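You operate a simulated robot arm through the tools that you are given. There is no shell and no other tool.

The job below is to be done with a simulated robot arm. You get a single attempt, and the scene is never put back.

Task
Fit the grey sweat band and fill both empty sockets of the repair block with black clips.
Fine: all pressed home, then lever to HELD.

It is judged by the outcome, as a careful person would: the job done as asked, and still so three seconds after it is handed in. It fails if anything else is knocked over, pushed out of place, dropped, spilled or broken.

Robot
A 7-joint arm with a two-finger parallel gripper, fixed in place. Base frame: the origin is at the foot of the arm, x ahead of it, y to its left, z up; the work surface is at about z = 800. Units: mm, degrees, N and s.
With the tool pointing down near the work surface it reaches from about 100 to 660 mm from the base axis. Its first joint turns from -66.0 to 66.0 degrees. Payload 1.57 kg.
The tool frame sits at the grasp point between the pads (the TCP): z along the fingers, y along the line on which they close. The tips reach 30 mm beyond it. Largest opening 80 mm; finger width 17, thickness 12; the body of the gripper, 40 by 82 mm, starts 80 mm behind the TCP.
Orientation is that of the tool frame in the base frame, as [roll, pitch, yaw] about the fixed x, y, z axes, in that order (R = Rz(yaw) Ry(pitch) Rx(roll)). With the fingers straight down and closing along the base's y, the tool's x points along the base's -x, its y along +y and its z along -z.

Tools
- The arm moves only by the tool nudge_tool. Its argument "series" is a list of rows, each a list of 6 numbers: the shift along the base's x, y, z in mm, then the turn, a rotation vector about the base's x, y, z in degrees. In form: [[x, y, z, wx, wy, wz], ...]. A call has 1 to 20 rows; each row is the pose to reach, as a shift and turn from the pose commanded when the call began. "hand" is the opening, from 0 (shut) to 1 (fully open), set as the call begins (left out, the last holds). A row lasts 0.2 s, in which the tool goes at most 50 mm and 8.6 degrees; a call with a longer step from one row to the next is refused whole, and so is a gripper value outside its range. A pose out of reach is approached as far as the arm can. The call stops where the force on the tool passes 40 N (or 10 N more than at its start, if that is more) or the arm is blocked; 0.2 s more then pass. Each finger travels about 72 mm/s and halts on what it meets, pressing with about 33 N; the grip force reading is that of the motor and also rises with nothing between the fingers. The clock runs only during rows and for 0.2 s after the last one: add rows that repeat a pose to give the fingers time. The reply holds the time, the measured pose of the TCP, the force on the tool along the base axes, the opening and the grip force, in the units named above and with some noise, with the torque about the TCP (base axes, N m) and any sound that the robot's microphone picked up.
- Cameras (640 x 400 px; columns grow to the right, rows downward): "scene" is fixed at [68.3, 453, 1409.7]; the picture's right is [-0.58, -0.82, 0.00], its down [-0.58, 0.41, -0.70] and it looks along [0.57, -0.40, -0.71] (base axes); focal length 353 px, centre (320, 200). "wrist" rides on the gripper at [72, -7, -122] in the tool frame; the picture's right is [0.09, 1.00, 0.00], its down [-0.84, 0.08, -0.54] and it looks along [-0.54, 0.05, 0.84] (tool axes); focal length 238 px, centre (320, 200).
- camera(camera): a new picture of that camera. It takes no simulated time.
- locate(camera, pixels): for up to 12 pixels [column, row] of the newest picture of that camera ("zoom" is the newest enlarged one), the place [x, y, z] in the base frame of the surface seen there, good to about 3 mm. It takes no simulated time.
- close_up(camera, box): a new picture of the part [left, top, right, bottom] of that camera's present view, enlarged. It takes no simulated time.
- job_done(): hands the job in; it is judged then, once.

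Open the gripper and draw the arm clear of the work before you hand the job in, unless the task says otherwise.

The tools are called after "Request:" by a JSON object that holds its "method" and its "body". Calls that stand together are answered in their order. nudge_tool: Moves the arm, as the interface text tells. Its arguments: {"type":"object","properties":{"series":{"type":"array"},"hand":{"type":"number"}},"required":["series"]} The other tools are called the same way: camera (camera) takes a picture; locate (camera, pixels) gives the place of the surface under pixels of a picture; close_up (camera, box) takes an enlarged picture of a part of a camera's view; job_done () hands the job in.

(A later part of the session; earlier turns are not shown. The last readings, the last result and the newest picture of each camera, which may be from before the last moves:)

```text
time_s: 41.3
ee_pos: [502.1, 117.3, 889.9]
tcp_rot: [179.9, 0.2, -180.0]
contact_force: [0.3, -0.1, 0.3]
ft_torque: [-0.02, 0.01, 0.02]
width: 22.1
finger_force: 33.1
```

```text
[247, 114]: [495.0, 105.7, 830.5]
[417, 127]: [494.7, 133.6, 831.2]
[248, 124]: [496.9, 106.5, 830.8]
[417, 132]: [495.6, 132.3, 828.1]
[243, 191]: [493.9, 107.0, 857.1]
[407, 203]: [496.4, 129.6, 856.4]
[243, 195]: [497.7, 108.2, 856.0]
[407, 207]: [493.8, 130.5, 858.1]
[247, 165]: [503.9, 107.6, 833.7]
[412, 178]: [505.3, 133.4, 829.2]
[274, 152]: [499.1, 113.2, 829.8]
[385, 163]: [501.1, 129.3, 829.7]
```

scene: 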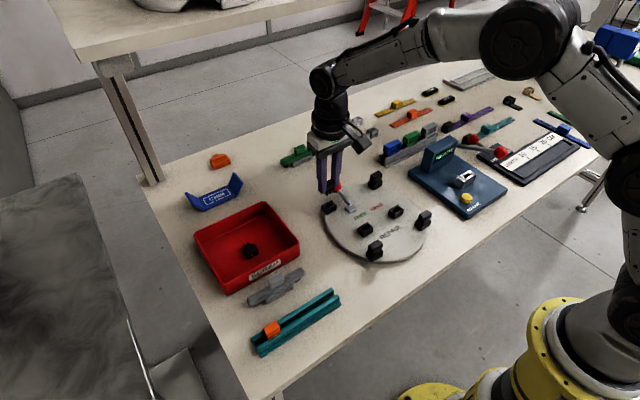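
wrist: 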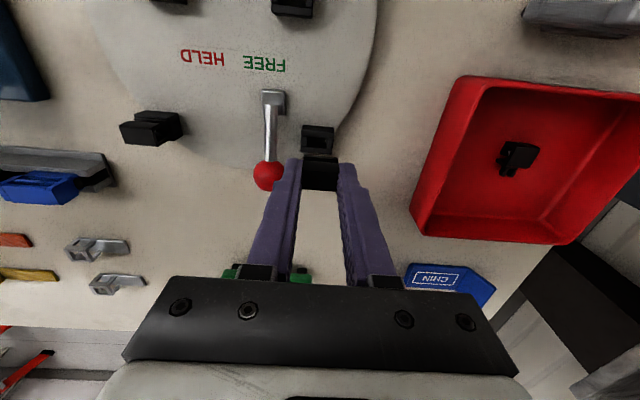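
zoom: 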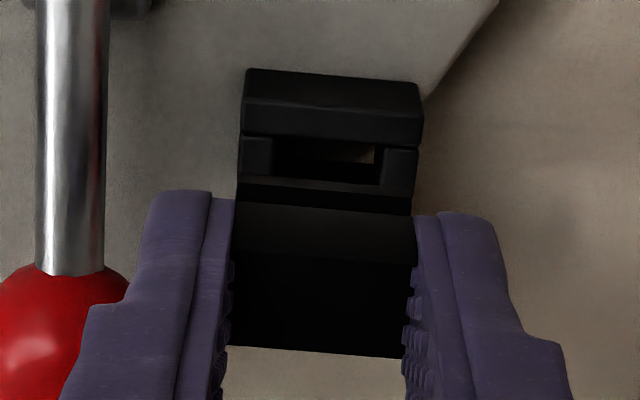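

Averaged, the clip needs about +1.7 mm in y. I'll apply that and lower slowly until the prongs enter the socket, then read the side force.

Request:
{"method": "nudge_tool", "body": {"series": [[0.3, 1.0, 0, 0, 0, 0], [0.3, 1.7, -2, 0, 0, 0], [0.3, 1.7, -4, 0, 0, 0], [0.3, 1.7, -6, 0, 0, 0], [0.3, 1.7, -8, 0, 0, 0], [0.3, 1.7, -9.5, 0, 0, 0], [0.3, 1.7, -11, 0, 0, 0], [0.3, 1.7, -12.5, 0, 0, 0], [0.3, 1.7, -13.5, 0, 0, 0]]}}

Request:
{"method": "nudge_tool", "body": {"series": [[0, 0, 0, 0, 0, 0]]}}

Request:
{"method": "close_up", "body": {"camera": "wrist", "box": [270, 120, 370, 200]}}

Request:
{"method": "close_up", "body": {"camera": "scene", "box": [300, 160, 380, 230]}}

```text
time_s: 43.3
ee_pos: [503.4, 120.2, 875.7]
tcp_rot: [179.9, 0.2, -180.0]
contact_force: [-0.9, 0.3, -0.1]
ft_torque: [0.01, -0.02, 0.02]
width: 22.5
finger_force: 33.0
```

```text
time_s: 43.7
ee_pos: [502.4, 121.0, 875.5]
tcp_rot: [180.0, 0.2, 179.9]
contact_force: [0.2, -0.5, -0.1]
ft_torque: [-0.02, 0.03, 0.0]
width: 22.4
finger_force: 33.1
```

```text
5.00 times, centred on (320, 160) of wrist
```

zoom: 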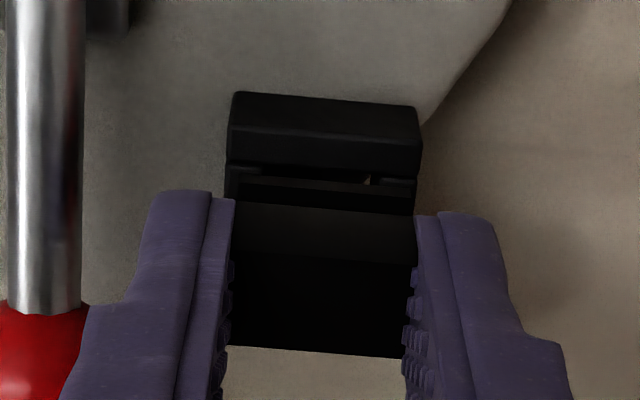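

```text
5.71 times, centred on (340, 195) of scene
```

zoom: 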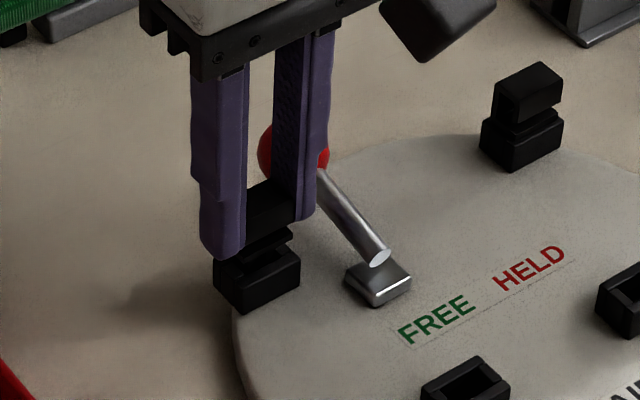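

The prongs are inside with no side force and centred at (502.9, 120.6). I'll push down gently toward the seated height (TCP z≈865) and a little beyond.

Request:
{"method": "nudge_tool", "body": {"series": [[0, 0, -1.5, 0, 0, 0], [0, 0, -3, 0, 0, 0], [0, 0, -4.5, 0, 0, 0], [0, 0, -6, 0, 0, 0], [0, 0, -7, 0, 0, 0], [0, 0, -8, 0, 0, 0], [0, 0, -9, 0, 0, 0], [0, 0, -10, 0, 0, 0], [0, 0, -11, 0, 0, 0], [0, 0, -12, 0, 0, 0]]}}

Request:
{"method": "close_up", "body": {"camera": "wrist", "box": [270, 120, 370, 200]}}

Request:
{"method": "close_up", "body": {"camera": "scene", "box": [300, 160, 380, 230]}}

```text
time_s: 45.9
ee_pos: [503.7, 119.1, 864.4]
tcp_rot: [180.0, 0.4, 179.9]
contact_force: [-11.3, -0.2, 21.9]
ft_torque: [-0.01, 0.36, -0.04]
width: 22.4
finger_force: 33.4
```

```text
5.00 times, centred on (320, 160) of wrist
```

zoom: 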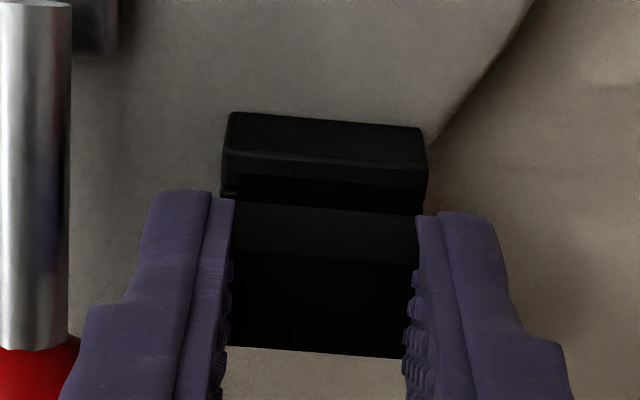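

```text
5.71 times, centred on (340, 195) of scene
```

zoom: 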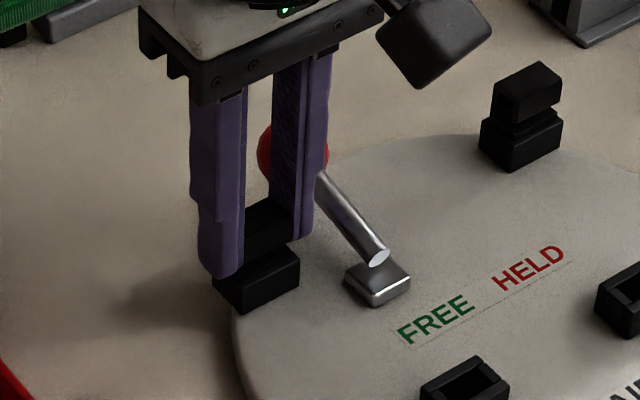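

It is near seated, with 21.9 N up and -11.3 N in x, so I'm slightly too far in +x. I'll ease x back by 1 mm and re-read.

Request:
{"method": "nudge_tool", "body": {"series": [[-0.5, 0, 0, 0, 0, 0], [-1.0, 0.4, 0, 0, 0, 0], [-1.0, 0.4, 0, 0, 0, 0]]}}

Request:
{"method": "nudge_tool", "body": {"series": [[0, 0, 0, 0, 0, 0]]}}

```text
time_s: 46.7
ee_pos: [504.3, 119.4, 863.8]
tcp_rot: [179.9, 0.5, 180.0]
contact_force: [-2.4, -0.5, 20.0]
ft_torque: [-0.09, 0.11, -0.02]
width: 22.3
finger_force: 32.9
```

```text
time_s: 47.1
ee_pos: [502.7, 120.9, 863.4]
tcp_rot: [179.9, 0.5, -180.0]
contact_force: [1.1, -2.5, 19.5]
ft_torque: [-0.13, 0.0, 0.02]
width: 22.3
finger_force: 33.4
```

The side load is gone. I'll press another 2.5 mm to seat it against the stop.

Request:
{"method": "nudge_tool", "body": {"series": [[0, 0, -0.8, 0, 0, 0], [0, 0, -1.6, 0, 0, 0], [0, 0, -2.4, 0, 0, 0]]}}

Request:
{"method": "close_up", "body": {"camera": "wrist", "box": [270, 120, 370, 200]}}

```text
time_s: 47.9
ee_pos: [504.8, 120.0, 862.0]
tcp_rot: [179.9, 0.5, 180.0]
contact_force: [0.5, -1.0, 24.6]
ft_torque: [-0.05, 0.01, 0.0]
width: 22.3
finger_force: 33.4
```

```text
5.00 times, centred on (320, 160) of wrist
```

zoom: 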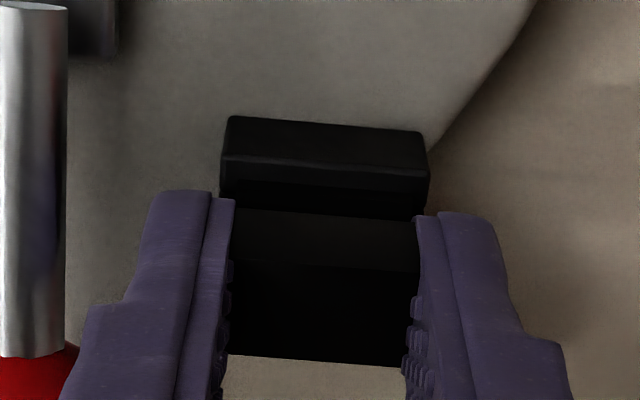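

Now I'll ease up 1 mm, release to 32 mm (clear of the knob), and rise straight up to inspect.

Request:
{"method": "nudge_tool", "body": {"series": [[-0.5, 0, 1, 0, 0, 0], [-0.5, 0, 1, 0, 0, 0]]}}

Request:
{"method": "nudge_tool", "body": {"series": [[0, 0, 0, 0, 0, 0], [0, 0, 0, 0, 0, 0], [0, 0, 0, 0, 0, 0]], "hand": 0.4}}

Request:
{"method": "nudge_tool", "body": {"series": [[0, 0, 8, 0, 0, 0], [0, 0, 20, 0, 0, 0], [0, 0, 39, 0, 0, 0], [0, 0, 39, 0, 0, 0]]}}

Request:
{"method": "camera", "body": {"camera": "wrist"}}

Request:
{"method": "close_up", "body": {"camera": "scene", "box": [300, 160, 380, 230]}}

Request:
{"method": "close_up", "body": {"camera": "wrist", "box": [280, 110, 360, 170]}}

Request:
{"method": "locate", "body": {"camera": "zoom", "pixels": [[240, 290], [320, 300], [400, 310], [240, 350], [320, 355], [400, 370], [250, 245], [380, 260], [260, 205], [400, 222], [260, 180], [380, 190]]}}

```text
time_s: 48.5
ee_pos: [504.0, 120.5, 862.8]
tcp_rot: [179.8, 0.5, 180.0]
contact_force: [9.0, 1.5, 15.0]
ft_torque: [-0.03, -0.3, -0.02]
width: 22.2
finger_force: 33.1
```

```text
time_s: 49.3
ee_pos: [501.5, 119.9, 860.0]
tcp_rot: [-179.9, 0.1, 179.9]
contact_force: [-3.0, 3.6, 8.1]
ft_torque: [0.08, 0.05, 0.0]
width: 28.2
finger_force: 0.0
```

```text
time_s: 50.3
ee_pos: [502.6, 119.1, 901.5]
tcp_rot: [179.9, 0.3, 179.9]
contact_force: [0.1, 0.2, -0.2]
ft_torque: [-0.01, 0.02, -0.02]
width: 32.1
finger_force: 0.0
```

```text
taken
```

wrist: 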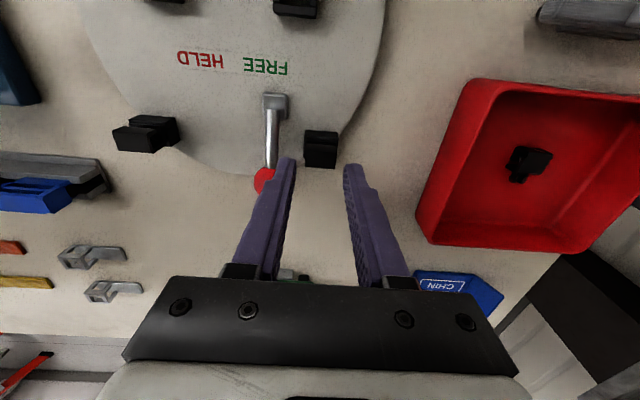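

```text
5.71 times, centred on (340, 195) of scene
```

zoom: 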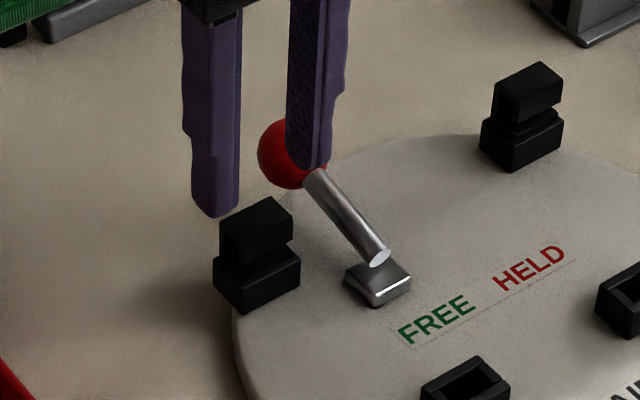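

```text
6.67 times, centred on (320, 140) of wrist
```

zoom: 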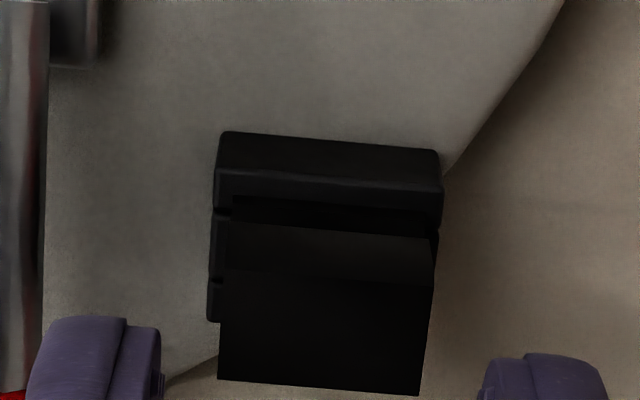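

```text
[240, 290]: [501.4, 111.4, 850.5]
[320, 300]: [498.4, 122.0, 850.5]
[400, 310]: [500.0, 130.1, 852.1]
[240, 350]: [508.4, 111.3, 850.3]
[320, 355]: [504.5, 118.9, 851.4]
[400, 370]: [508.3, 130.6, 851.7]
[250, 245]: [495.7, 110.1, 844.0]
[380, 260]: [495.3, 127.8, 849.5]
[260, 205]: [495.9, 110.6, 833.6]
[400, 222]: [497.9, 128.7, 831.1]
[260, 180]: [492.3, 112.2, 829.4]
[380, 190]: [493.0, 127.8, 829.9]
```

The second clip's top is at about 851.1, the same as the first. I'll close the fingers and press on top to confirm a firm stop.

Request:
{"method": "nudge_tool", "body": {"series": [[0.7, 1, 0, 0, 0, 0], [0.7, 1, 0, 0, 0, 0], [0.7, 1, 0, 0, 0, 0], [0.7, 1, -8, 0, 0, 0], [0.7, 1, -14, 0, 0, 0], [0.7, 1, -17, 0, 0, 0], [0.7, 1, -18, 0, 0, 0]], "hand": 0}}

Request:
{"method": "nudge_tool", "body": {"series": [[0, 0, -1, 0, 0, 0], [0, 0, -2, 0, 0, 0], [0, 0, -3, 0, 0, 0], [0, 0, -4, 0, 0, 0], [0, 0, -5, 0, 0, 0], [0, 0, -6, 0, 0, 0], [0, 0, -7, 0, 0, 0]]}}

```text
time_s: 51.9
ee_pos: [502.7, 122.0, 883.9]
tcp_rot: [179.9, 0.2, -180.0]
contact_force: [-0.3, -0.7, 0.2]
ft_torque: [0.0, 0.04, -0.06]
width: 0.0
finger_force: 21.6
```

```text
time_s: 53.5
ee_pos: [504.2, 123.0, 880.7]
tcp_rot: [179.8, 0.8, -180.0]
contact_force: [-2.6, -1.5, 4.2]
ft_torque: [-0.05, 0.12, 0.01]
width: 0.0
finger_force: 21.5
stopped in row 7: the force on the tool passed its limit at 42 N (the readings are from after the stop); the commanded pose is now the measured one
```

It stopped firmly at 42 N, so the second clip is home. I'll lift, correct the slight tilt (about 0.7°), and open wider while moving toward the band at (394,320).

Request:
{"method": "nudge_tool", "body": {"series": [[0, -1, 8, 0, 0, 0], [0, -1, 25, 0, 0.7, 0], [0, -1, 45, -0.1, 0.7, 0], [-15, 30, 60, -0.1, 0.7, 0], [-32, 62, 65, -0.1, 0.7, 0], [-50, 95, 65, -0.1, 0.7, 0], [-75, 125, 65, -0.1, 0.7, 0], [-105, 150, 65, -0.1, 0.7, 0], [-140, 170, 60, -0.1, 0.7, 0], [-160, 190, 50, -0.1, 0.7, 0], [-160, 190, 50, -0.1, 0.7, 0]], "hand": 0.6}}

Request:
{"method": "camera", "body": {"camera": "wrist"}}

Request:
{"method": "camera", "body": {"camera": "scene"}}

Request:
{"method": "close_up", "body": {"camera": "wrist", "box": [250, 130, 400, 230]}}

```text
time_s: 55.9
ee_pos: [340.4, 312.9, 931.2]
tcp_rot: [179.9, -0.1, 180.0]
contact_force: [-0.4, -0.5, -0.4]
ft_torque: [-0.02, 0.02, 0.01]
width: 47.7
finger_force: 0.1
```

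```text
taken
```

wrist: 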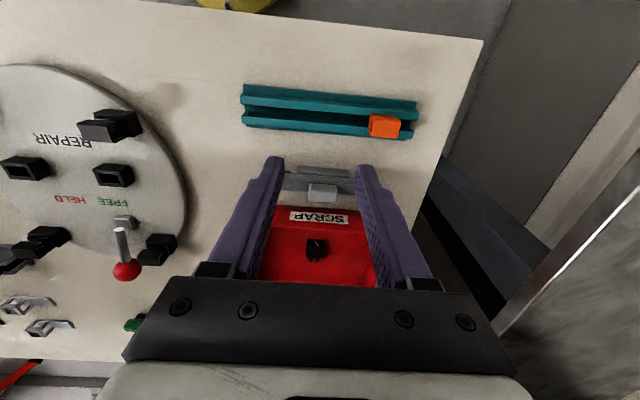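

```text
taken
```

scene: 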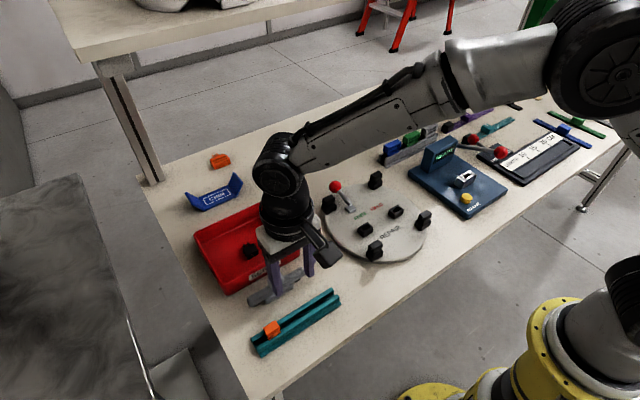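

```text
4.00 times, centred on (325, 180) of wrist
```

zoom: 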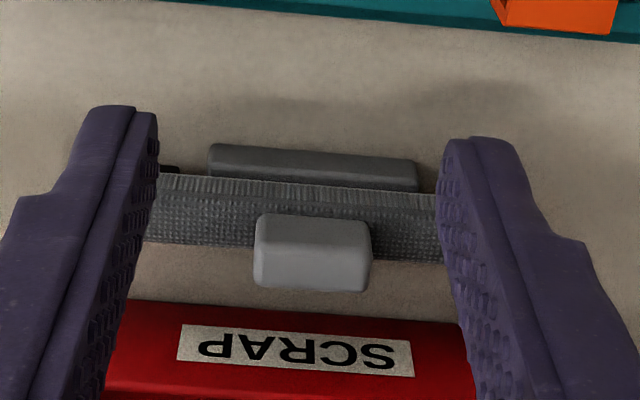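

I'm above and in front of the band. I'll measure the tab and band edges again from this nearer view.

Request:
{"method": "close_up", "body": {"camera": "wrist", "box": [300, 175, 345, 210]}}

Request:
{"method": "locate", "body": {"camera": "zoom", "pixels": [[250, 150], [250, 180], [250, 210], [250, 240], [250, 270], [250, 300], [400, 160], [400, 200], [400, 240], [400, 280], [400, 310], [320, 320]]}}

Request:
{"method": "close_up", "body": {"camera": "wrist", "box": [284, 166, 314, 196]}}

```text
11.43 times, centred on (322, 192) of wrist
```

zoom: 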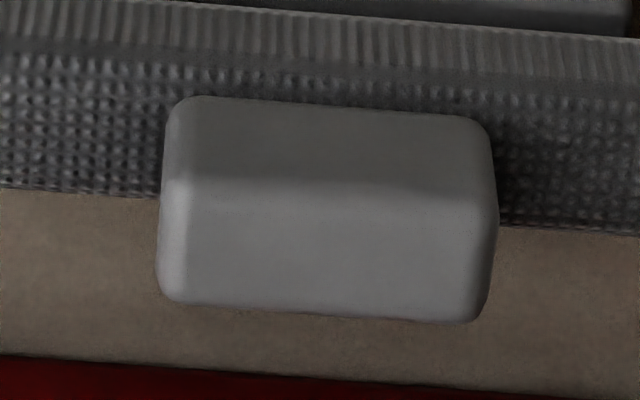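

```text
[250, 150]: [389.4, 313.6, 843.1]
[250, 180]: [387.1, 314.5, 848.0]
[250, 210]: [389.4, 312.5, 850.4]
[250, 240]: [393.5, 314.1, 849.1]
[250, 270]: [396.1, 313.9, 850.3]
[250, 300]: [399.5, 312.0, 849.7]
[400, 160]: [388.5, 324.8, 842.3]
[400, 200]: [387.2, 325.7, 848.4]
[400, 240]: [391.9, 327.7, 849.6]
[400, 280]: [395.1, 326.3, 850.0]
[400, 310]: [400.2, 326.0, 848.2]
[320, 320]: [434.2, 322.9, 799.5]
```

```text
13.33 times, centred on (299, 181) of wrist
```

zoom: 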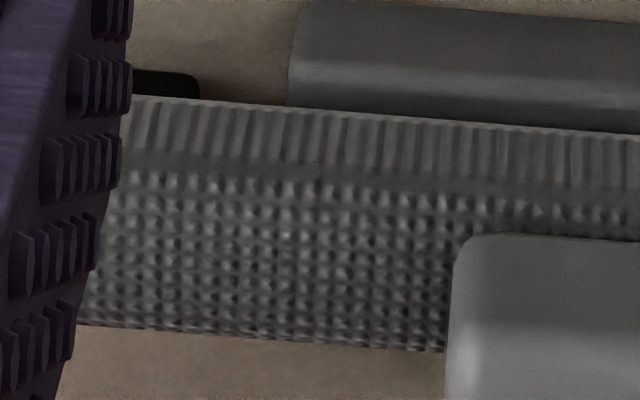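

The tab spans x≈388.2 to 400.7, so its centre is near 394.5, with the top at z≈850. I'll also check the band edges here.

Request:
{"method": "locate", "body": {"camera": "zoom", "pixels": [[300, 130], [300, 150], [300, 180], [300, 220], [300, 260], [300, 300], [300, 328], [400, 200], [400, 260], [400, 330], [170, 82], [200, 310]]}}

Request:
{"method": "nudge_tool", "body": {"series": [[0, 0, 0, 0, 0, 0]]}}

Request:
{"method": "nudge_tool", "body": {"series": [[0, 0, 0, 0, 0, 0]]}}

```text
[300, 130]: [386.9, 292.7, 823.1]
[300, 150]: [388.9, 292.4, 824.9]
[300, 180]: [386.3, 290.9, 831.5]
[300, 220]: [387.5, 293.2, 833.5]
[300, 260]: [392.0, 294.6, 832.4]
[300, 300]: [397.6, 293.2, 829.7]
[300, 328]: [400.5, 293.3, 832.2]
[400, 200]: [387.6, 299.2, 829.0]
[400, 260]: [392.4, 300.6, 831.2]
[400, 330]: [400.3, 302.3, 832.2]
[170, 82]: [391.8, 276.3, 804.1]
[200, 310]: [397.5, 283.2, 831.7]
```

```text
time_s: 56.3
ee_pos: [340.4, 311.5, 930.8]
tcp_rot: [179.8, -0.2, -179.9]
contact_force: [0.3, -0.6, -0.3]
ft_torque: [-0.01, -0.01, 0.06]
width: 48.1
finger_force: 0.0
```

```text
time_s: 56.7
ee_pos: [339.8, 311.4, 930.8]
tcp_rot: [179.9, -0.1, -179.9]
contact_force: [-0.2, -0.1, -1.2]
ft_torque: [0.02, 0.04, -0.02]
width: 48.1
finger_force: 0.0
```

The band centre is about (394.6, 320). I'll move over it and descend in two stages, first to TCP z≈885.

Request:
{"method": "nudge_tool", "body": {"series": [[27, 4, 0, 0, 0, 0], [54.4, 8.5, 0, 0, 0, 0], [54.4, 8.5, -20, 0, 0, 0], [54.4, 8.5, -40, 0, 0, 0], [54.4, 8.5, -46, 0, 0, 0], [54.4, 8.5, -46, 0, 0, 0]]}}

Request:
{"method": "nudge_tool", "body": {"series": [[0, 0, 0, 0, 0, 0]]}}

Request:
{"method": "close_up", "body": {"camera": "wrist", "box": [250, 120, 400, 220]}}

```text
time_s: 58.1
ee_pos: [396.2, 321.0, 884.6]
tcp_rot: [180.0, -0.2, -180.0]
contact_force: [-0.4, -0.1, 0.1]
ft_torque: [-0.01, 0.02, 0.0]
width: 47.9
finger_force: 0.0
```

```text
time_s: 58.5
ee_pos: [397.9, 319.9, 884.1]
tcp_rot: [179.9, -0.2, 180.0]
contact_force: [0.1, 0.1, -0.1]
ft_torque: [0.01, -0.01, 0.01]
width: 48.1
finger_force: 0.1
```

```text
4.00 times, centred on (325, 170) of wrist
```

zoom: 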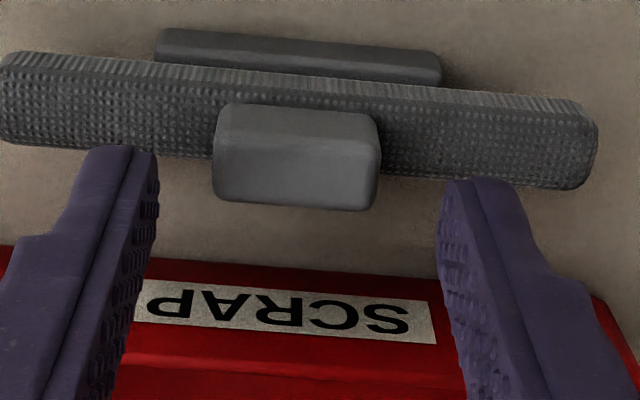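

At (397, 320.4, 884.4), I'll shift -2.4 in x and lower to TCP z≈866 so the pads flank the tab just above the band.

Request:
{"method": "nudge_tool", "body": {"series": [[-2.4, -0.3, 0, 0, 0, 0], [-2.4, -0.3, -8, 0, 0, 0], [-2.4, -0.3, -14, 0, 0, 0], [-2.4, -0.3, -18, 0, 0, 0], [-2.4, -0.3, -18, 0, 0, 0]]}}

Request:
{"method": "nudge_tool", "body": {"series": [[0, 0, 0, 0, 0, 0]]}}

Request:
{"method": "close_up", "body": {"camera": "wrist", "box": [250, 120, 400, 220]}}

Request:
{"method": "close_up", "body": {"camera": "scene", "box": [230, 240, 330, 320]}}

```text
time_s: 59.7
ee_pos: [396.7, 320.3, 867.0]
tcp_rot: [179.8, -0.2, -180.0]
contact_force: [-1.1, 0.1, -0.7]
ft_torque: [0.01, 0.0, -0.01]
width: 48.0
finger_force: 0.1
```

```text
time_s: 60.1
ee_pos: [395.3, 318.4, 865.7]
tcp_rot: [180.0, 0.0, 179.9]
contact_force: [0.6, 0.2, -0.4]
ft_torque: [-0.01, 0.0, -0.01]
width: 48.1
finger_force: 0.1
```

```text
4.00 times, centred on (325, 170) of wrist
```

zoom: 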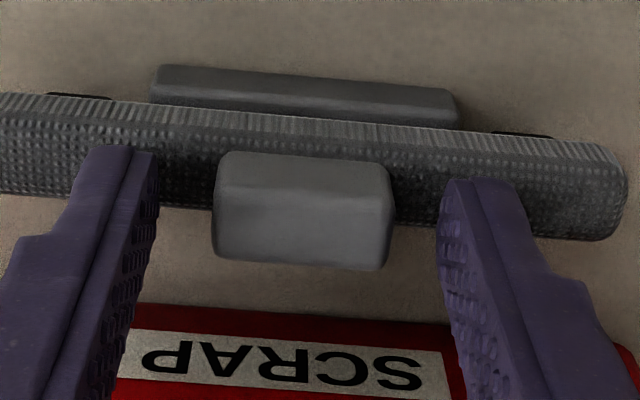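

```text
5.00 times, centred on (280, 280) of scene
```

zoom: 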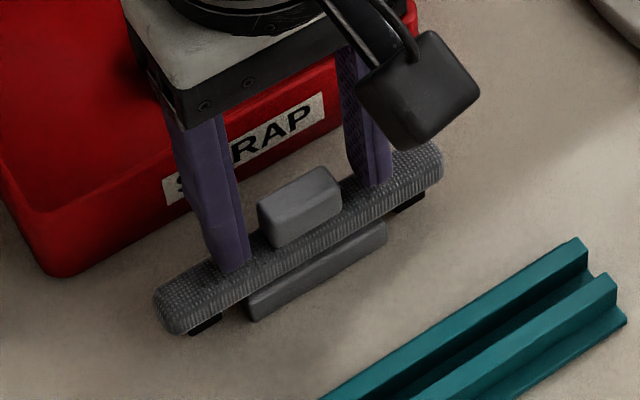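

The pads are on either side of the tab. I'll shift 1 mm in -x and close gently on the tab.

Request:
{"method": "nudge_tool", "body": {"series": [[-1, 0, 0, 0, 0, 0], [-1, 0, 0, 0, 0, 0], [-1, 0, 0, 0, 0, 0], [-1, 0, 0, 0, 0, 0], [-1, 0, 0, 0, 0, 0]], "hand": 0}}

Request:
{"method": "nudge_tool", "body": {"series": [[0, 0, 0, 0, 0, 0]]}}

Request:
{"method": "nudge_tool", "body": {"series": [[0, 0, 0, 0, 0, 0]]}}

Request:
{"method": "close_up", "body": {"camera": "wrist", "box": [250, 120, 400, 220]}}

```text
time_s: 61.3
ee_pos: [393.6, 319.3, 867.3]
tcp_rot: [179.9, -0.1, 180.0]
contact_force: [1.3, -0.6, 1.3]
ft_torque: [0.01, -0.01, 0.02]
width: 28.9
finger_force: 33.1
```

```text
time_s: 61.7
ee_pos: [393.9, 320.0, 866.7]
tcp_rot: [180.0, -0.1, -179.9]
contact_force: [0.7, -0.7, 2.3]
ft_torque: [0.0, 0.02, -0.02]
width: 28.8
finger_force: 33.1
```

```text
time_s: 62.1
ee_pos: [393.7, 319.4, 866.6]
tcp_rot: [179.9, -0.1, 180.0]
contact_force: [0.7, -0.1, 3.1]
ft_torque: [-0.03, 0.0, 0.01]
width: 28.5
finger_force: 32.7
```

```text
4.00 times, centred on (325, 170) of wrist
```

zoom: 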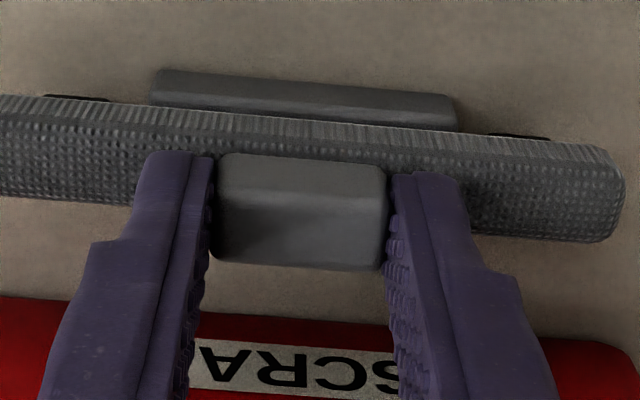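

Gripped at a width of 28.7 mm, with the TCP averaging (393.7, 319.6, 866.9). I'll lift slowly and check the band hangs level.

Request:
{"method": "nudge_tool", "body": {"series": [[0, 0, 3, 0, 0, 0], [0, 0, 7, 0, 0, 0], [0, 0, 12, 0, 0, 0], [0, 0, 20, 0, 0, 0], [0, 0, 32, 0, 0, 0], [0, 0, 45, 0, 0, 0]]}}

Request:
{"method": "close_up", "body": {"camera": "wrist", "box": [230, 110, 410, 230]}}

Request:
{"method": "close_up", "body": {"camera": "scene", "box": [220, 220, 330, 310]}}

```text
time_s: 63.5
ee_pos: [393.2, 318.0, 912.0]
tcp_rot: [179.9, -0.1, -179.9]
contact_force: [-0.3, -0.3, -0.2]
ft_torque: [0.0, 0.0, -0.01]
width: 28.6
finger_force: 32.8
```

```text
3.33 times, centred on (320, 170) of wrist
```

zoom: 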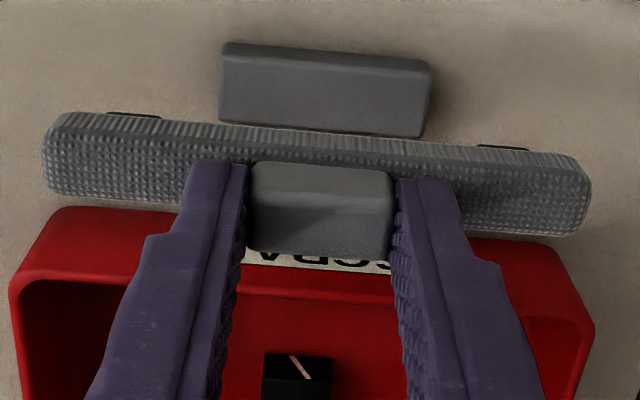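

```text
4.44 times, centred on (275, 265) of scene
```

zoom: 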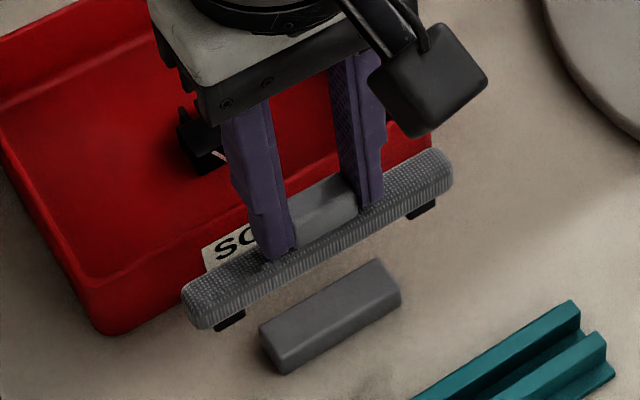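

The band is level, and the rest pad is now exposed. I'll quickly locate the pad edges, since its centre gives the band's nominal centre.

Request:
{"method": "close_up", "body": {"camera": "wrist", "box": [230, 110, 410, 230]}}

Request:
{"method": "locate", "body": {"camera": "zoom", "pixels": [[228, 70], [320, 60], [320, 80], [320, 100], [320, 120], [425, 90], [425, 125], [230, 110], [135, 114], [505, 147], [100, 130], [560, 165]]}}

Request:
{"method": "nudge_tool", "body": {"series": [[0, 0, 0, 0, 0, 0]]}}

```text
3.33 times, centred on (320, 170) of wrist
```

zoom: 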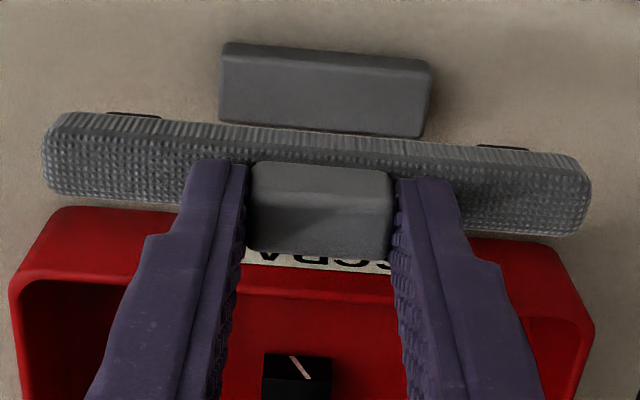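

```text
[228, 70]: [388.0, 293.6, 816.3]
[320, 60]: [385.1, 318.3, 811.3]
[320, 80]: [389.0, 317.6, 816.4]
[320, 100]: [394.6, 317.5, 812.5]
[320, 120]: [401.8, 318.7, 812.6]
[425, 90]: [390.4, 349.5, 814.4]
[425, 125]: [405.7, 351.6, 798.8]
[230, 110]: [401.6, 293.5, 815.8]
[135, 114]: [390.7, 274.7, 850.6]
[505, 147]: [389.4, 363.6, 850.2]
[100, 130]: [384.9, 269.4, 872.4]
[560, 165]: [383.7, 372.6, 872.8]
```

```text
time_s: 63.9
ee_pos: [393.1, 318.3, 911.9]
tcp_rot: [180.0, -0.1, 180.0]
contact_force: [-1.1, 0.1, 0.2]
ft_torque: [0.02, 0.01, -0.01]
width: 28.7
finger_force: 32.6
```

The pad centre is at x≈395, so the band centre is about 1.2 mm in +x of the TCP. I'll carry the band along -y to above the inner sockets (midpoint ≈405.3, 50.5).

Request:
{"method": "nudge_tool", "body": {"series": [[0, -5, 8, 0, 0, 0], [1, -40, 12, 0, 0, 0], [3, -78, 12, 0, 0, 0], [5, -117, 12, 0, 0, 0], [7, -156, 12, 0, 0, 0], [9, -195, 12, 0, 0, 0], [10, -234, 12, 0, 0, 0], [11, -267.5, 8, 0, 0, 0], [11, -267.5, 4, 0, 0, 0], [11, -267.5, 4, 0, 0, 0]]}}

Request:
{"method": "nudge_tool", "body": {"series": [[0, 0, 0, 0, 0, 0]]}}

Request:
{"method": "nudge_tool", "body": {"series": [[0, 0, 0, 0, 0, 0]]}}

Request:
{"method": "camera", "body": {"camera": "wrist"}}

Request:
{"method": "close_up", "body": {"camera": "wrist", "box": [220, 90, 420, 220]}}

Request:
{"method": "camera", "body": {"camera": "scene"}}

Request:
{"method": "close_up", "body": {"camera": "scene", "box": [310, 150, 450, 270]}}

```text
time_s: 66.1
ee_pos: [406.4, 51.5, 914.5]
tcp_rot: [179.9, -0.1, 180.0]
contact_force: [0.1, 0.1, -0.6]
ft_torque: [-0.02, 0.02, -0.01]
width: 28.5
finger_force: 33.2
```

```text
time_s: 66.5
ee_pos: [408.1, 51.8, 913.7]
tcp_rot: [179.9, -0.1, 179.9]
contact_force: [0.0, -1.4, -1.0]
ft_torque: [0.0, 0.03, 0.01]
width: 28.8
finger_force: 32.8
```

```text
time_s: 66.9
ee_pos: [406.8, 52.5, 914.7]
tcp_rot: [179.9, -0.1, -180.0]
contact_force: [-0.2, 0.3, -0.5]
ft_torque: [-0.01, 0.0, 0.0]
width: 28.6
finger_force: 32.8
```

```text
taken
```

wrist: 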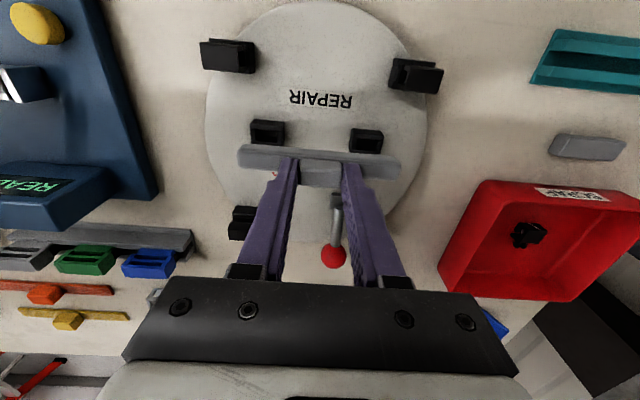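

```text
3.08 times, centred on (320, 155) of wrist
```

zoom: 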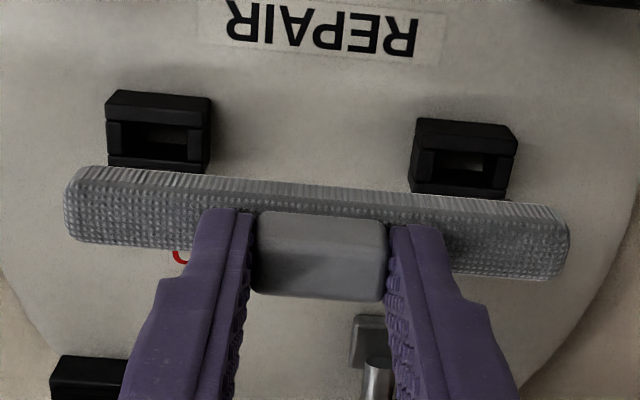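

```text
taken
```

scene: 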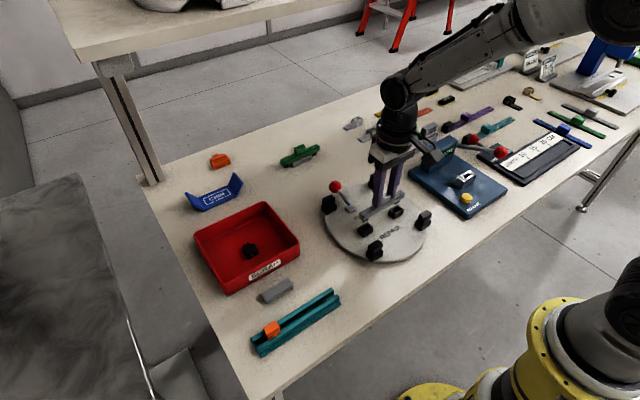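

```text
3.33 times, centred on (380, 210) of scene
```

zoom: 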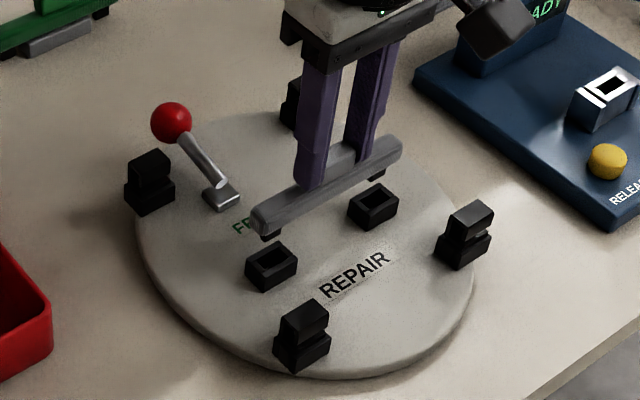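

The TCP averages (407.1, 51.9, 914.3). I'll shift (-3.0, -1.5), descend to z≈900, and check alignment from both cameras.

Request:
{"method": "nudge_tool", "body": {"series": [[-1.5, -0.8, 0, 0, 0, 0], [-3, -1.5, -4, 0, 0, 0], [-3, -1.5, -10, 0, 0, 0], [-3, -1.5, -14, 0, 0, 0], [-3, -1.5, -14, 0, 0, 0]]}}

Request:
{"method": "nudge_tool", "body": {"series": [[0, 0, 0, 0, 0, 0]]}}

Request:
{"method": "nudge_tool", "body": {"series": [[0, 0, 0, 0, 0, 0]]}}

Request:
{"method": "close_up", "body": {"camera": "scene", "box": [345, 190, 425, 250]}}

Request:
{"method": "close_up", "body": {"camera": "wrist", "box": [220, 90, 420, 220]}}

```text
time_s: 68.1
ee_pos: [402.9, 48.7, 900.4]
tcp_rot: [179.9, -0.2, -180.0]
contact_force: [0.2, 0.3, -0.1]
ft_torque: [0.03, 0.03, 0.0]
width: 28.9
finger_force: 32.9
```

```text
time_s: 68.5
ee_pos: [402.6, 50.7, 902.2]
tcp_rot: [179.9, -0.1, 180.0]
contact_force: [0.9, -0.3, 0.3]
ft_torque: [0.0, -0.02, -0.03]
width: 28.7
finger_force: 33.3
```

```text
time_s: 68.9
ee_pos: [402.9, 49.6, 902.3]
tcp_rot: [179.9, 0.0, -180.0]
contact_force: [-0.3, -0.6, 0.3]
ft_torque: [-0.01, -0.03, 0.03]
width: 28.8
finger_force: 33.0
```

```text
6.67 times, centred on (385, 220) of scene
```

zoom: 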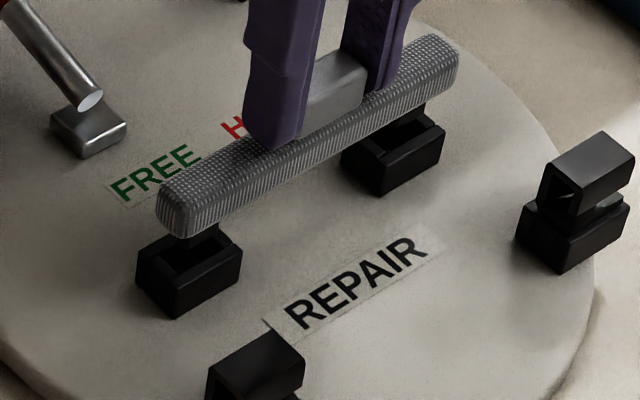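

```text
3.08 times, centred on (320, 155) of wrist
```

zoom: 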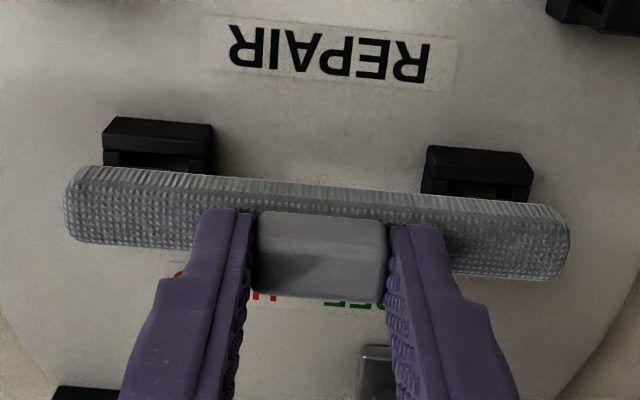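

I'll locate the band's front face and ends along with the socket edges, to cross-check the remaining correction of about (+1.3, +0.7).

Request:
{"method": "locate", "body": {"camera": "zoom", "pixels": [[110, 174], [200, 182], [320, 192], [440, 202], [530, 208], [72, 205], [562, 245], [115, 148], [205, 155], [435, 178], [525, 185], [155, 148]]}}

Request:
{"method": "locate", "body": {"camera": "zoom", "pixels": [[120, 175], [220, 184], [300, 190], [420, 200], [510, 207], [70, 210], [564, 250], [113, 150], [208, 157], [433, 176], [527, 183], [480, 178]]}}

Request:
{"method": "nudge_tool", "body": {"series": [[0, 0, 0, 0, 0, 0]]}}

```text
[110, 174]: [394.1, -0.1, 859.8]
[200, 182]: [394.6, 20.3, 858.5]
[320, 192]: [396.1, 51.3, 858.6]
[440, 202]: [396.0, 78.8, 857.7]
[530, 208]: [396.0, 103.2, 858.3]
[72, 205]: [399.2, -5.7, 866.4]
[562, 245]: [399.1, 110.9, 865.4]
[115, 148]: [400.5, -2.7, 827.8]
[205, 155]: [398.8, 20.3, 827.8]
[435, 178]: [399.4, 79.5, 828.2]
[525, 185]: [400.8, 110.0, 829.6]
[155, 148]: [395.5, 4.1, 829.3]
```

```text
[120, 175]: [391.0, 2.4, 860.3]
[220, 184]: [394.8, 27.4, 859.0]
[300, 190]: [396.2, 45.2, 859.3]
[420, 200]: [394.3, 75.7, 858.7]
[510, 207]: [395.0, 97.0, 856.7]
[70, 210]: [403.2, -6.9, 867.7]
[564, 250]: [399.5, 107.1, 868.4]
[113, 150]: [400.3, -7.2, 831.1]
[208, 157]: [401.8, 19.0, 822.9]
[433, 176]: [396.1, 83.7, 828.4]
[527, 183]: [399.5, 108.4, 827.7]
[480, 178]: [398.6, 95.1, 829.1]
```

```text
time_s: 69.3
ee_pos: [402.1, 50.9, 901.9]
tcp_rot: [179.9, -0.1, 180.0]
contact_force: [0.2, -0.8, 0.3]
ft_torque: [0.0, 0.03, 0.02]
width: 28.7
finger_force: 33.2
```

The band's front face is at about 394.8, so the band centre is near 403.4 and needs +1.7 in x, with y nearly right. I'll apply that and lower slowly to where the plugs enter the sockets.

Request:
{"method": "nudge_tool", "body": {"series": [[1.0, 0.3, 0, 0, 0, 0], [1.7, 0.3, -2, 0, 0, 0], [1.7, 0.3, -4, 0, 0, 0], [1.7, 0.3, -6, 0, 0, 0], [1.7, 0.3, -7.5, 0, 0, 0], [1.7, 0.3, -9, 0, 0, 0], [1.7, 0.3, -10, 0, 0, 0]]}}

Request:
{"method": "nudge_tool", "body": {"series": [[0, 0, 0, 0, 0, 0]]}}

Request:
{"method": "close_up", "body": {"camera": "scene", "box": [345, 190, 425, 250]}}

Request:
{"method": "close_up", "body": {"camera": "wrist", "box": [220, 90, 420, 220]}}

```text
time_s: 70.9
ee_pos: [403.1, 49.8, 891.6]
tcp_rot: [179.9, -0.1, -180.0]
contact_force: [0.2, -0.2, 0.0]
ft_torque: [0.03, -0.02, -0.01]
width: 28.8
finger_force: 32.7
```

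```text
time_s: 71.3
ee_pos: [402.8, 50.5, 891.4]
tcp_rot: [179.9, -0.1, 179.9]
contact_force: [0.5, -0.2, -0.5]
ft_torque: [-0.03, 0.01, 0.01]
width: 28.6
finger_force: 33.2
```

```text
6.67 times, centred on (385, 220) of scene
```

zoom: 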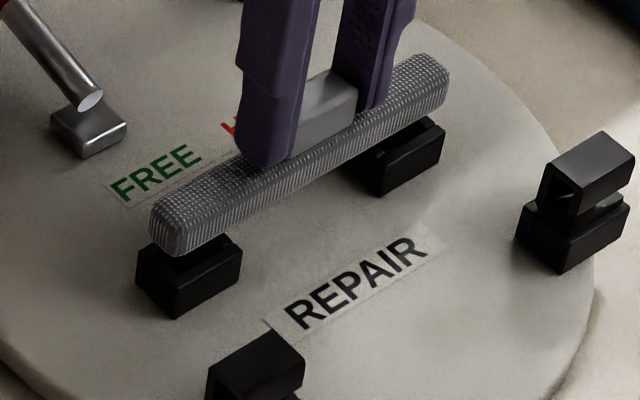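

```text
3.08 times, centred on (320, 155) of wrist
```

zoom: 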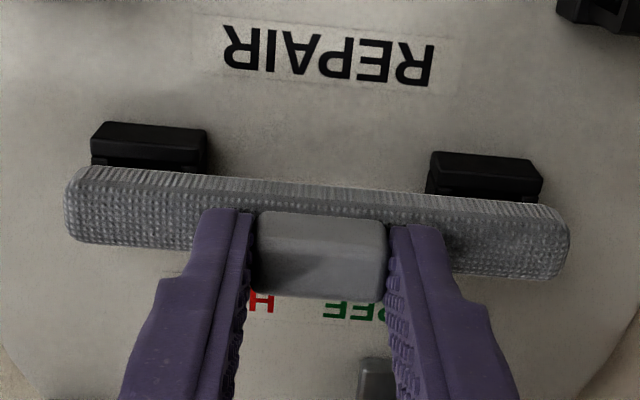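

No contact yet at z 891.5. I'll add +1 in x and continue down in small steps, watching the force.

Request:
{"method": "nudge_tool", "body": {"series": [[1, 0.2, 0, 0, 0, 0], [1, 0.2, -1, 0, 0, 0], [1, 0.2, -2, 0, 0, 0], [1, 0.2, -3, 0, 0, 0], [1, 0.2, -4, 0, 0, 0]]}}

Request:
{"method": "nudge_tool", "body": {"series": [[0, 0, 0, 0, 0, 0]]}}

Request:
{"method": "close_up", "body": {"camera": "scene", "box": [345, 190, 425, 250]}}

```text
time_s: 72.5
ee_pos: [405.5, 51.1, 886.6]
tcp_rot: [179.9, -0.1, -180.0]
contact_force: [-0.9, -0.3, 1.6]
ft_torque: [-0.01, 0.01, 0.02]
width: 29.0
finger_force: 32.7
```

```text
time_s: 72.9
ee_pos: [404.3, 51.2, 885.8]
tcp_rot: [179.8, -0.1, -180.0]
contact_force: [1.2, 1.3, 2.3]
ft_torque: [0.03, -0.07, 0.01]
width: 28.5
finger_force: 33.4
```

```text
6.67 times, centred on (385, 220) of scene
```

zoom: 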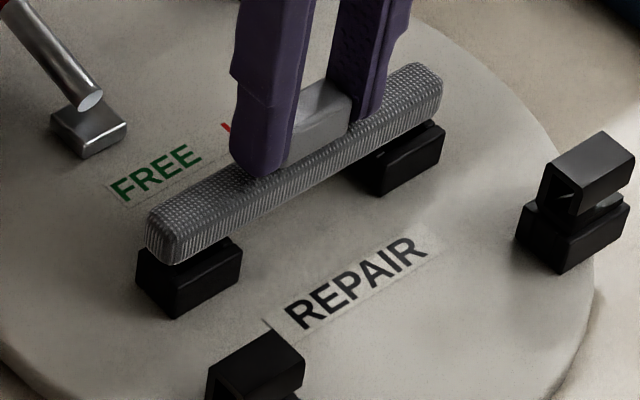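

There is only about 2 N of resistance at z 886 and both plugs appear to be entering. I'll continue pressing down slowly.

Request:
{"method": "nudge_tool", "body": {"series": [[0, 0, -1, 0, 0, 0], [0, 0, -2, 0, 0, 0], [0, 0, -3, 0, 0, 0], [0, 0, -4, 0, 0, 0]]}}

Request:
{"method": "nudge_tool", "body": {"series": [[0, 0, 0, 0, 0, 0]]}}

Request:
{"method": "close_up", "body": {"camera": "scene", "box": [345, 190, 425, 250]}}

Request:
{"method": "close_up", "body": {"camera": "wrist", "box": [220, 90, 420, 220]}}

```text
time_s: 73.9
ee_pos: [404.8, 50.9, 883.0]
tcp_rot: [179.9, -0.1, 180.0]
contact_force: [-0.3, -0.1, 1.4]
ft_torque: [-0.02, 0.02, -0.05]
width: 28.8
finger_force: 33.3
```

```text
time_s: 74.3
ee_pos: [405.0, 50.9, 883.0]
tcp_rot: [179.8, -0.1, -180.0]
contact_force: [-0.2, -1.0, 2.5]
ft_torque: [-0.07, -0.02, 0.01]
width: 28.9
finger_force: 33.6
```

```text
6.67 times, centred on (385, 220) of scene
```

zoom: 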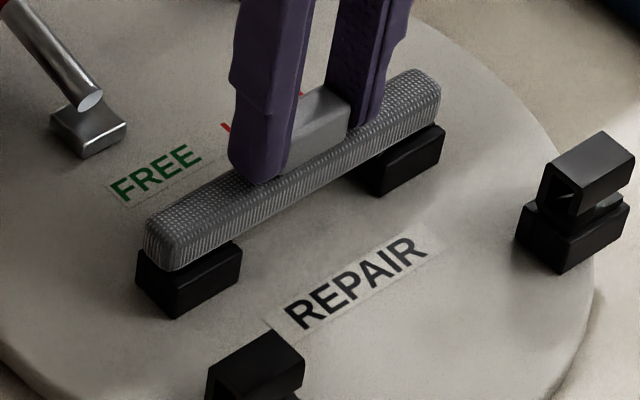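

```text
3.08 times, centred on (320, 155) of wrist
```

zoom: 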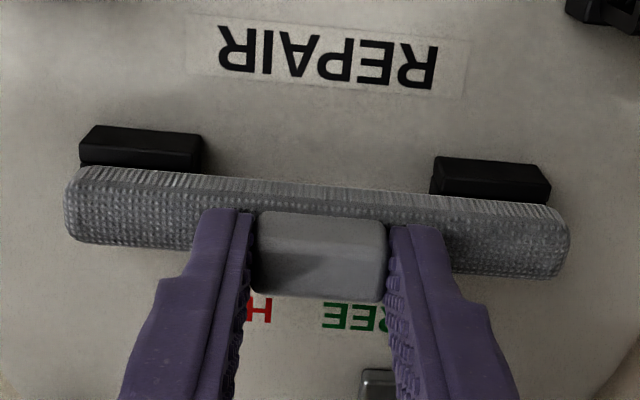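

Both plugs are going in evenly with low force. I'll continue down until the band seats on the socket tops.

Request:
{"method": "nudge_tool", "body": {"series": [[0, 0, -1, 0, 0, 0], [0, 0, -2, 0, 0, 0], [0, 0, -3, 0, 0, 0], [0, 0, -4, 0, 0, 0], [0, 0, -5, 0, 0, 0]]}}

Request:
{"method": "nudge_tool", "body": {"series": [[0, 0, 0, 0, 0, 0]]}}

Request:
{"method": "close_up", "body": {"camera": "scene", "box": [345, 190, 425, 250]}}

```text
time_s: 75.5
ee_pos: [405.4, 50.4, 880.6]
tcp_rot: [179.9, 0.0, -180.0]
contact_force: [-15.6, -9.2, 35.1]
ft_torque: [-0.3, 0.54, -0.03]
width: 29.0
finger_force: 32.9
```

```text
time_s: 75.9
ee_pos: [405.4, 50.4, 880.3]
tcp_rot: [179.9, 0.0, -180.0]
contact_force: [-12.0, -10.3, 37.3]
ft_torque: [-0.38, 0.4, -0.04]
width: 28.6
finger_force: 33.2
```

```text
6.67 times, centred on (385, 220) of scene
```

zoom: 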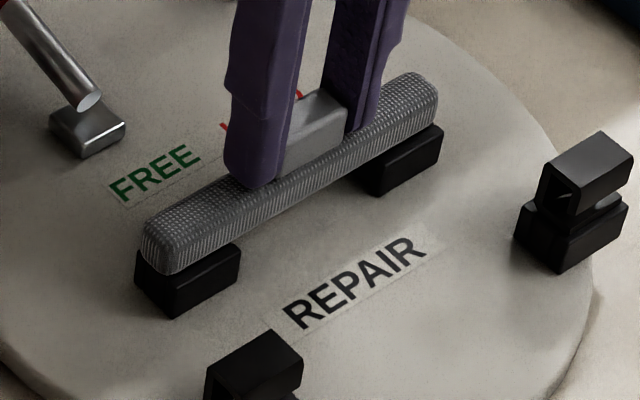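

It's firm now: 35 N up at z 880.4, but with side loads of -15 N in x and -10 N in y, so I'm leaning on the block. I'll ease back in x, y and z to relax that.

Request:
{"method": "nudge_tool", "body": {"series": [[-0.7, -0.5, 1.2, 0, 0, 0], [-1.4, -0.9, 2.2, 0, 0, 0], [-1.4, -0.9, 2.2, 0, 0, 0]]}}

Request:
{"method": "nudge_tool", "body": {"series": [[0, 0, 0, 0, 0, 0]]}}

Request:
{"method": "close_up", "body": {"camera": "scene", "box": [345, 190, 425, 250]}}

Request:
{"method": "close_up", "body": {"camera": "wrist", "box": [220, 90, 420, 220]}}

```text
time_s: 76.7
ee_pos: [406.4, 51.3, 880.3]
tcp_rot: [179.8, 0.2, 180.0]
contact_force: [10.0, -2.8, 6.4]
ft_torque: [-0.09, -0.69, 0.06]
width: 28.5
finger_force: 33.0
```

```text
time_s: 77.1
ee_pos: [403.1, 51.4, 881.8]
tcp_rot: [180.0, -0.1, 179.9]
contact_force: [9.1, 1.0, 5.5]
ft_torque: [0.06, -0.6, 0.0]
width: 28.7
finger_force: 33.4
```

```text
6.67 times, centred on (385, 220) of scene
```

zoom: 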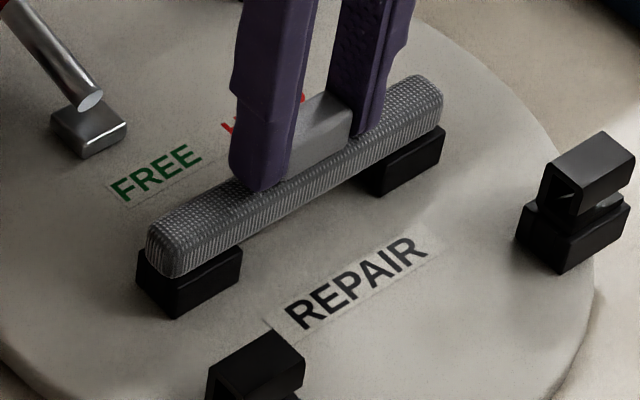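

```text
3.08 times, centred on (320, 155) of wrist
```

zoom: 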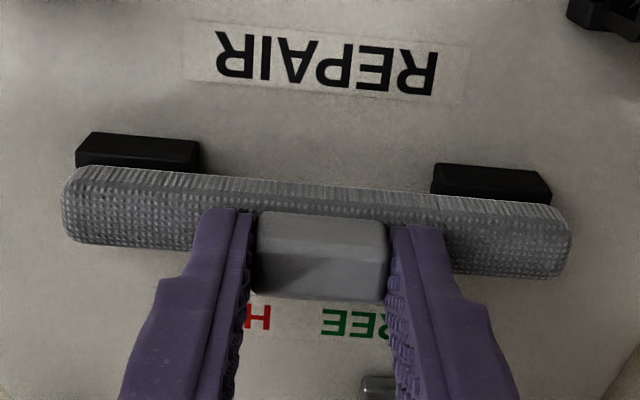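

The block is back at its original spot, and I now lean slightly the other way (+9 N in x). I'll split the difference with +0.7 in x.

Request:
{"method": "nudge_tool", "body": {"series": [[0.7, 0, 0, 0, 0, 0], [0.7, 0, 0, 0, 0, 0]]}}

Request:
{"method": "nudge_tool", "body": {"series": [[0, 0, 0, 0, 0, 0]]}}

```text
time_s: 77.7
ee_pos: [405.3, 51.0, 880.0]
tcp_rot: [179.9, -0.2, 179.9]
contact_force: [6.6, 5.7, 2.3]
ft_torque: [0.08, -0.31, 0.03]
width: 28.7
finger_force: 33.2
```

```text
time_s: 78.1
ee_pos: [404.6, 51.5, 879.9]
tcp_rot: [179.8, -0.2, 180.0]
contact_force: [4.3, 6.5, 1.0]
ft_torque: [0.19, -0.2, -0.01]
width: 28.4
finger_force: 33.1
```

Residual loads are small. I'll trim (+0.4, +0.6), then press straight down for seating.

Request:
{"method": "nudge_tool", "body": {"series": [[0.4, 0.6, 0, 0, 0, 0], [0.4, 0.6, -0.8, 0, 0, 0], [0.4, 0.6, -1.6, 0, 0, 0], [0.4, 0.6, -2.4, 0, 0, 0]]}}

Request:
{"method": "close_up", "body": {"camera": "scene", "box": [345, 190, 425, 250]}}

Request:
{"method": "close_up", "body": {"camera": "wrist", "box": [220, 90, 420, 220]}}

```text
time_s: 79.1
ee_pos: [404.2, 51.0, 879.5]
tcp_rot: [179.9, -0.1, -180.0]
contact_force: [-13.5, 1.0, 33.0]
ft_torque: [0.02, 0.54, 0.0]
width: 28.6
finger_force: 33.0
```

```text
6.67 times, centred on (385, 220) of scene
```

zoom: 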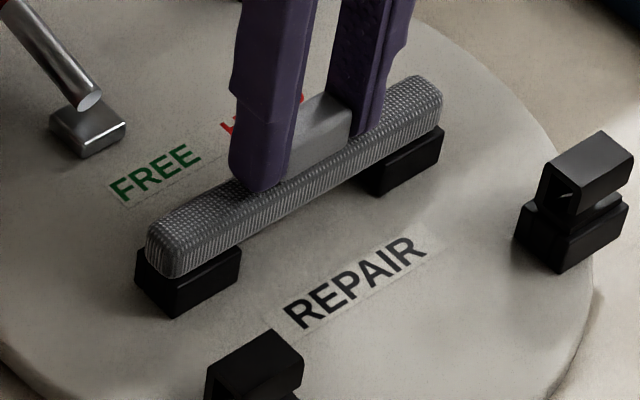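

```text
3.08 times, centred on (320, 155) of wrist
```

zoom: 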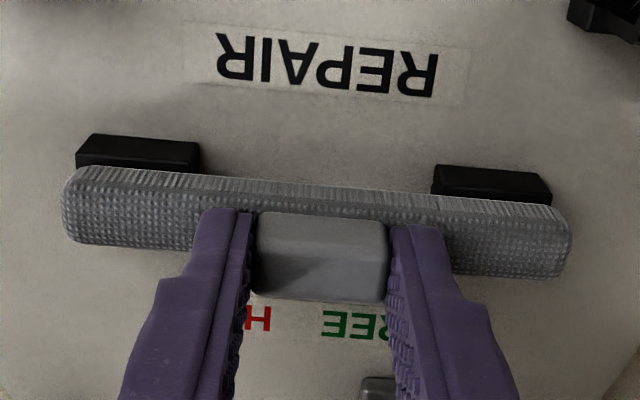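

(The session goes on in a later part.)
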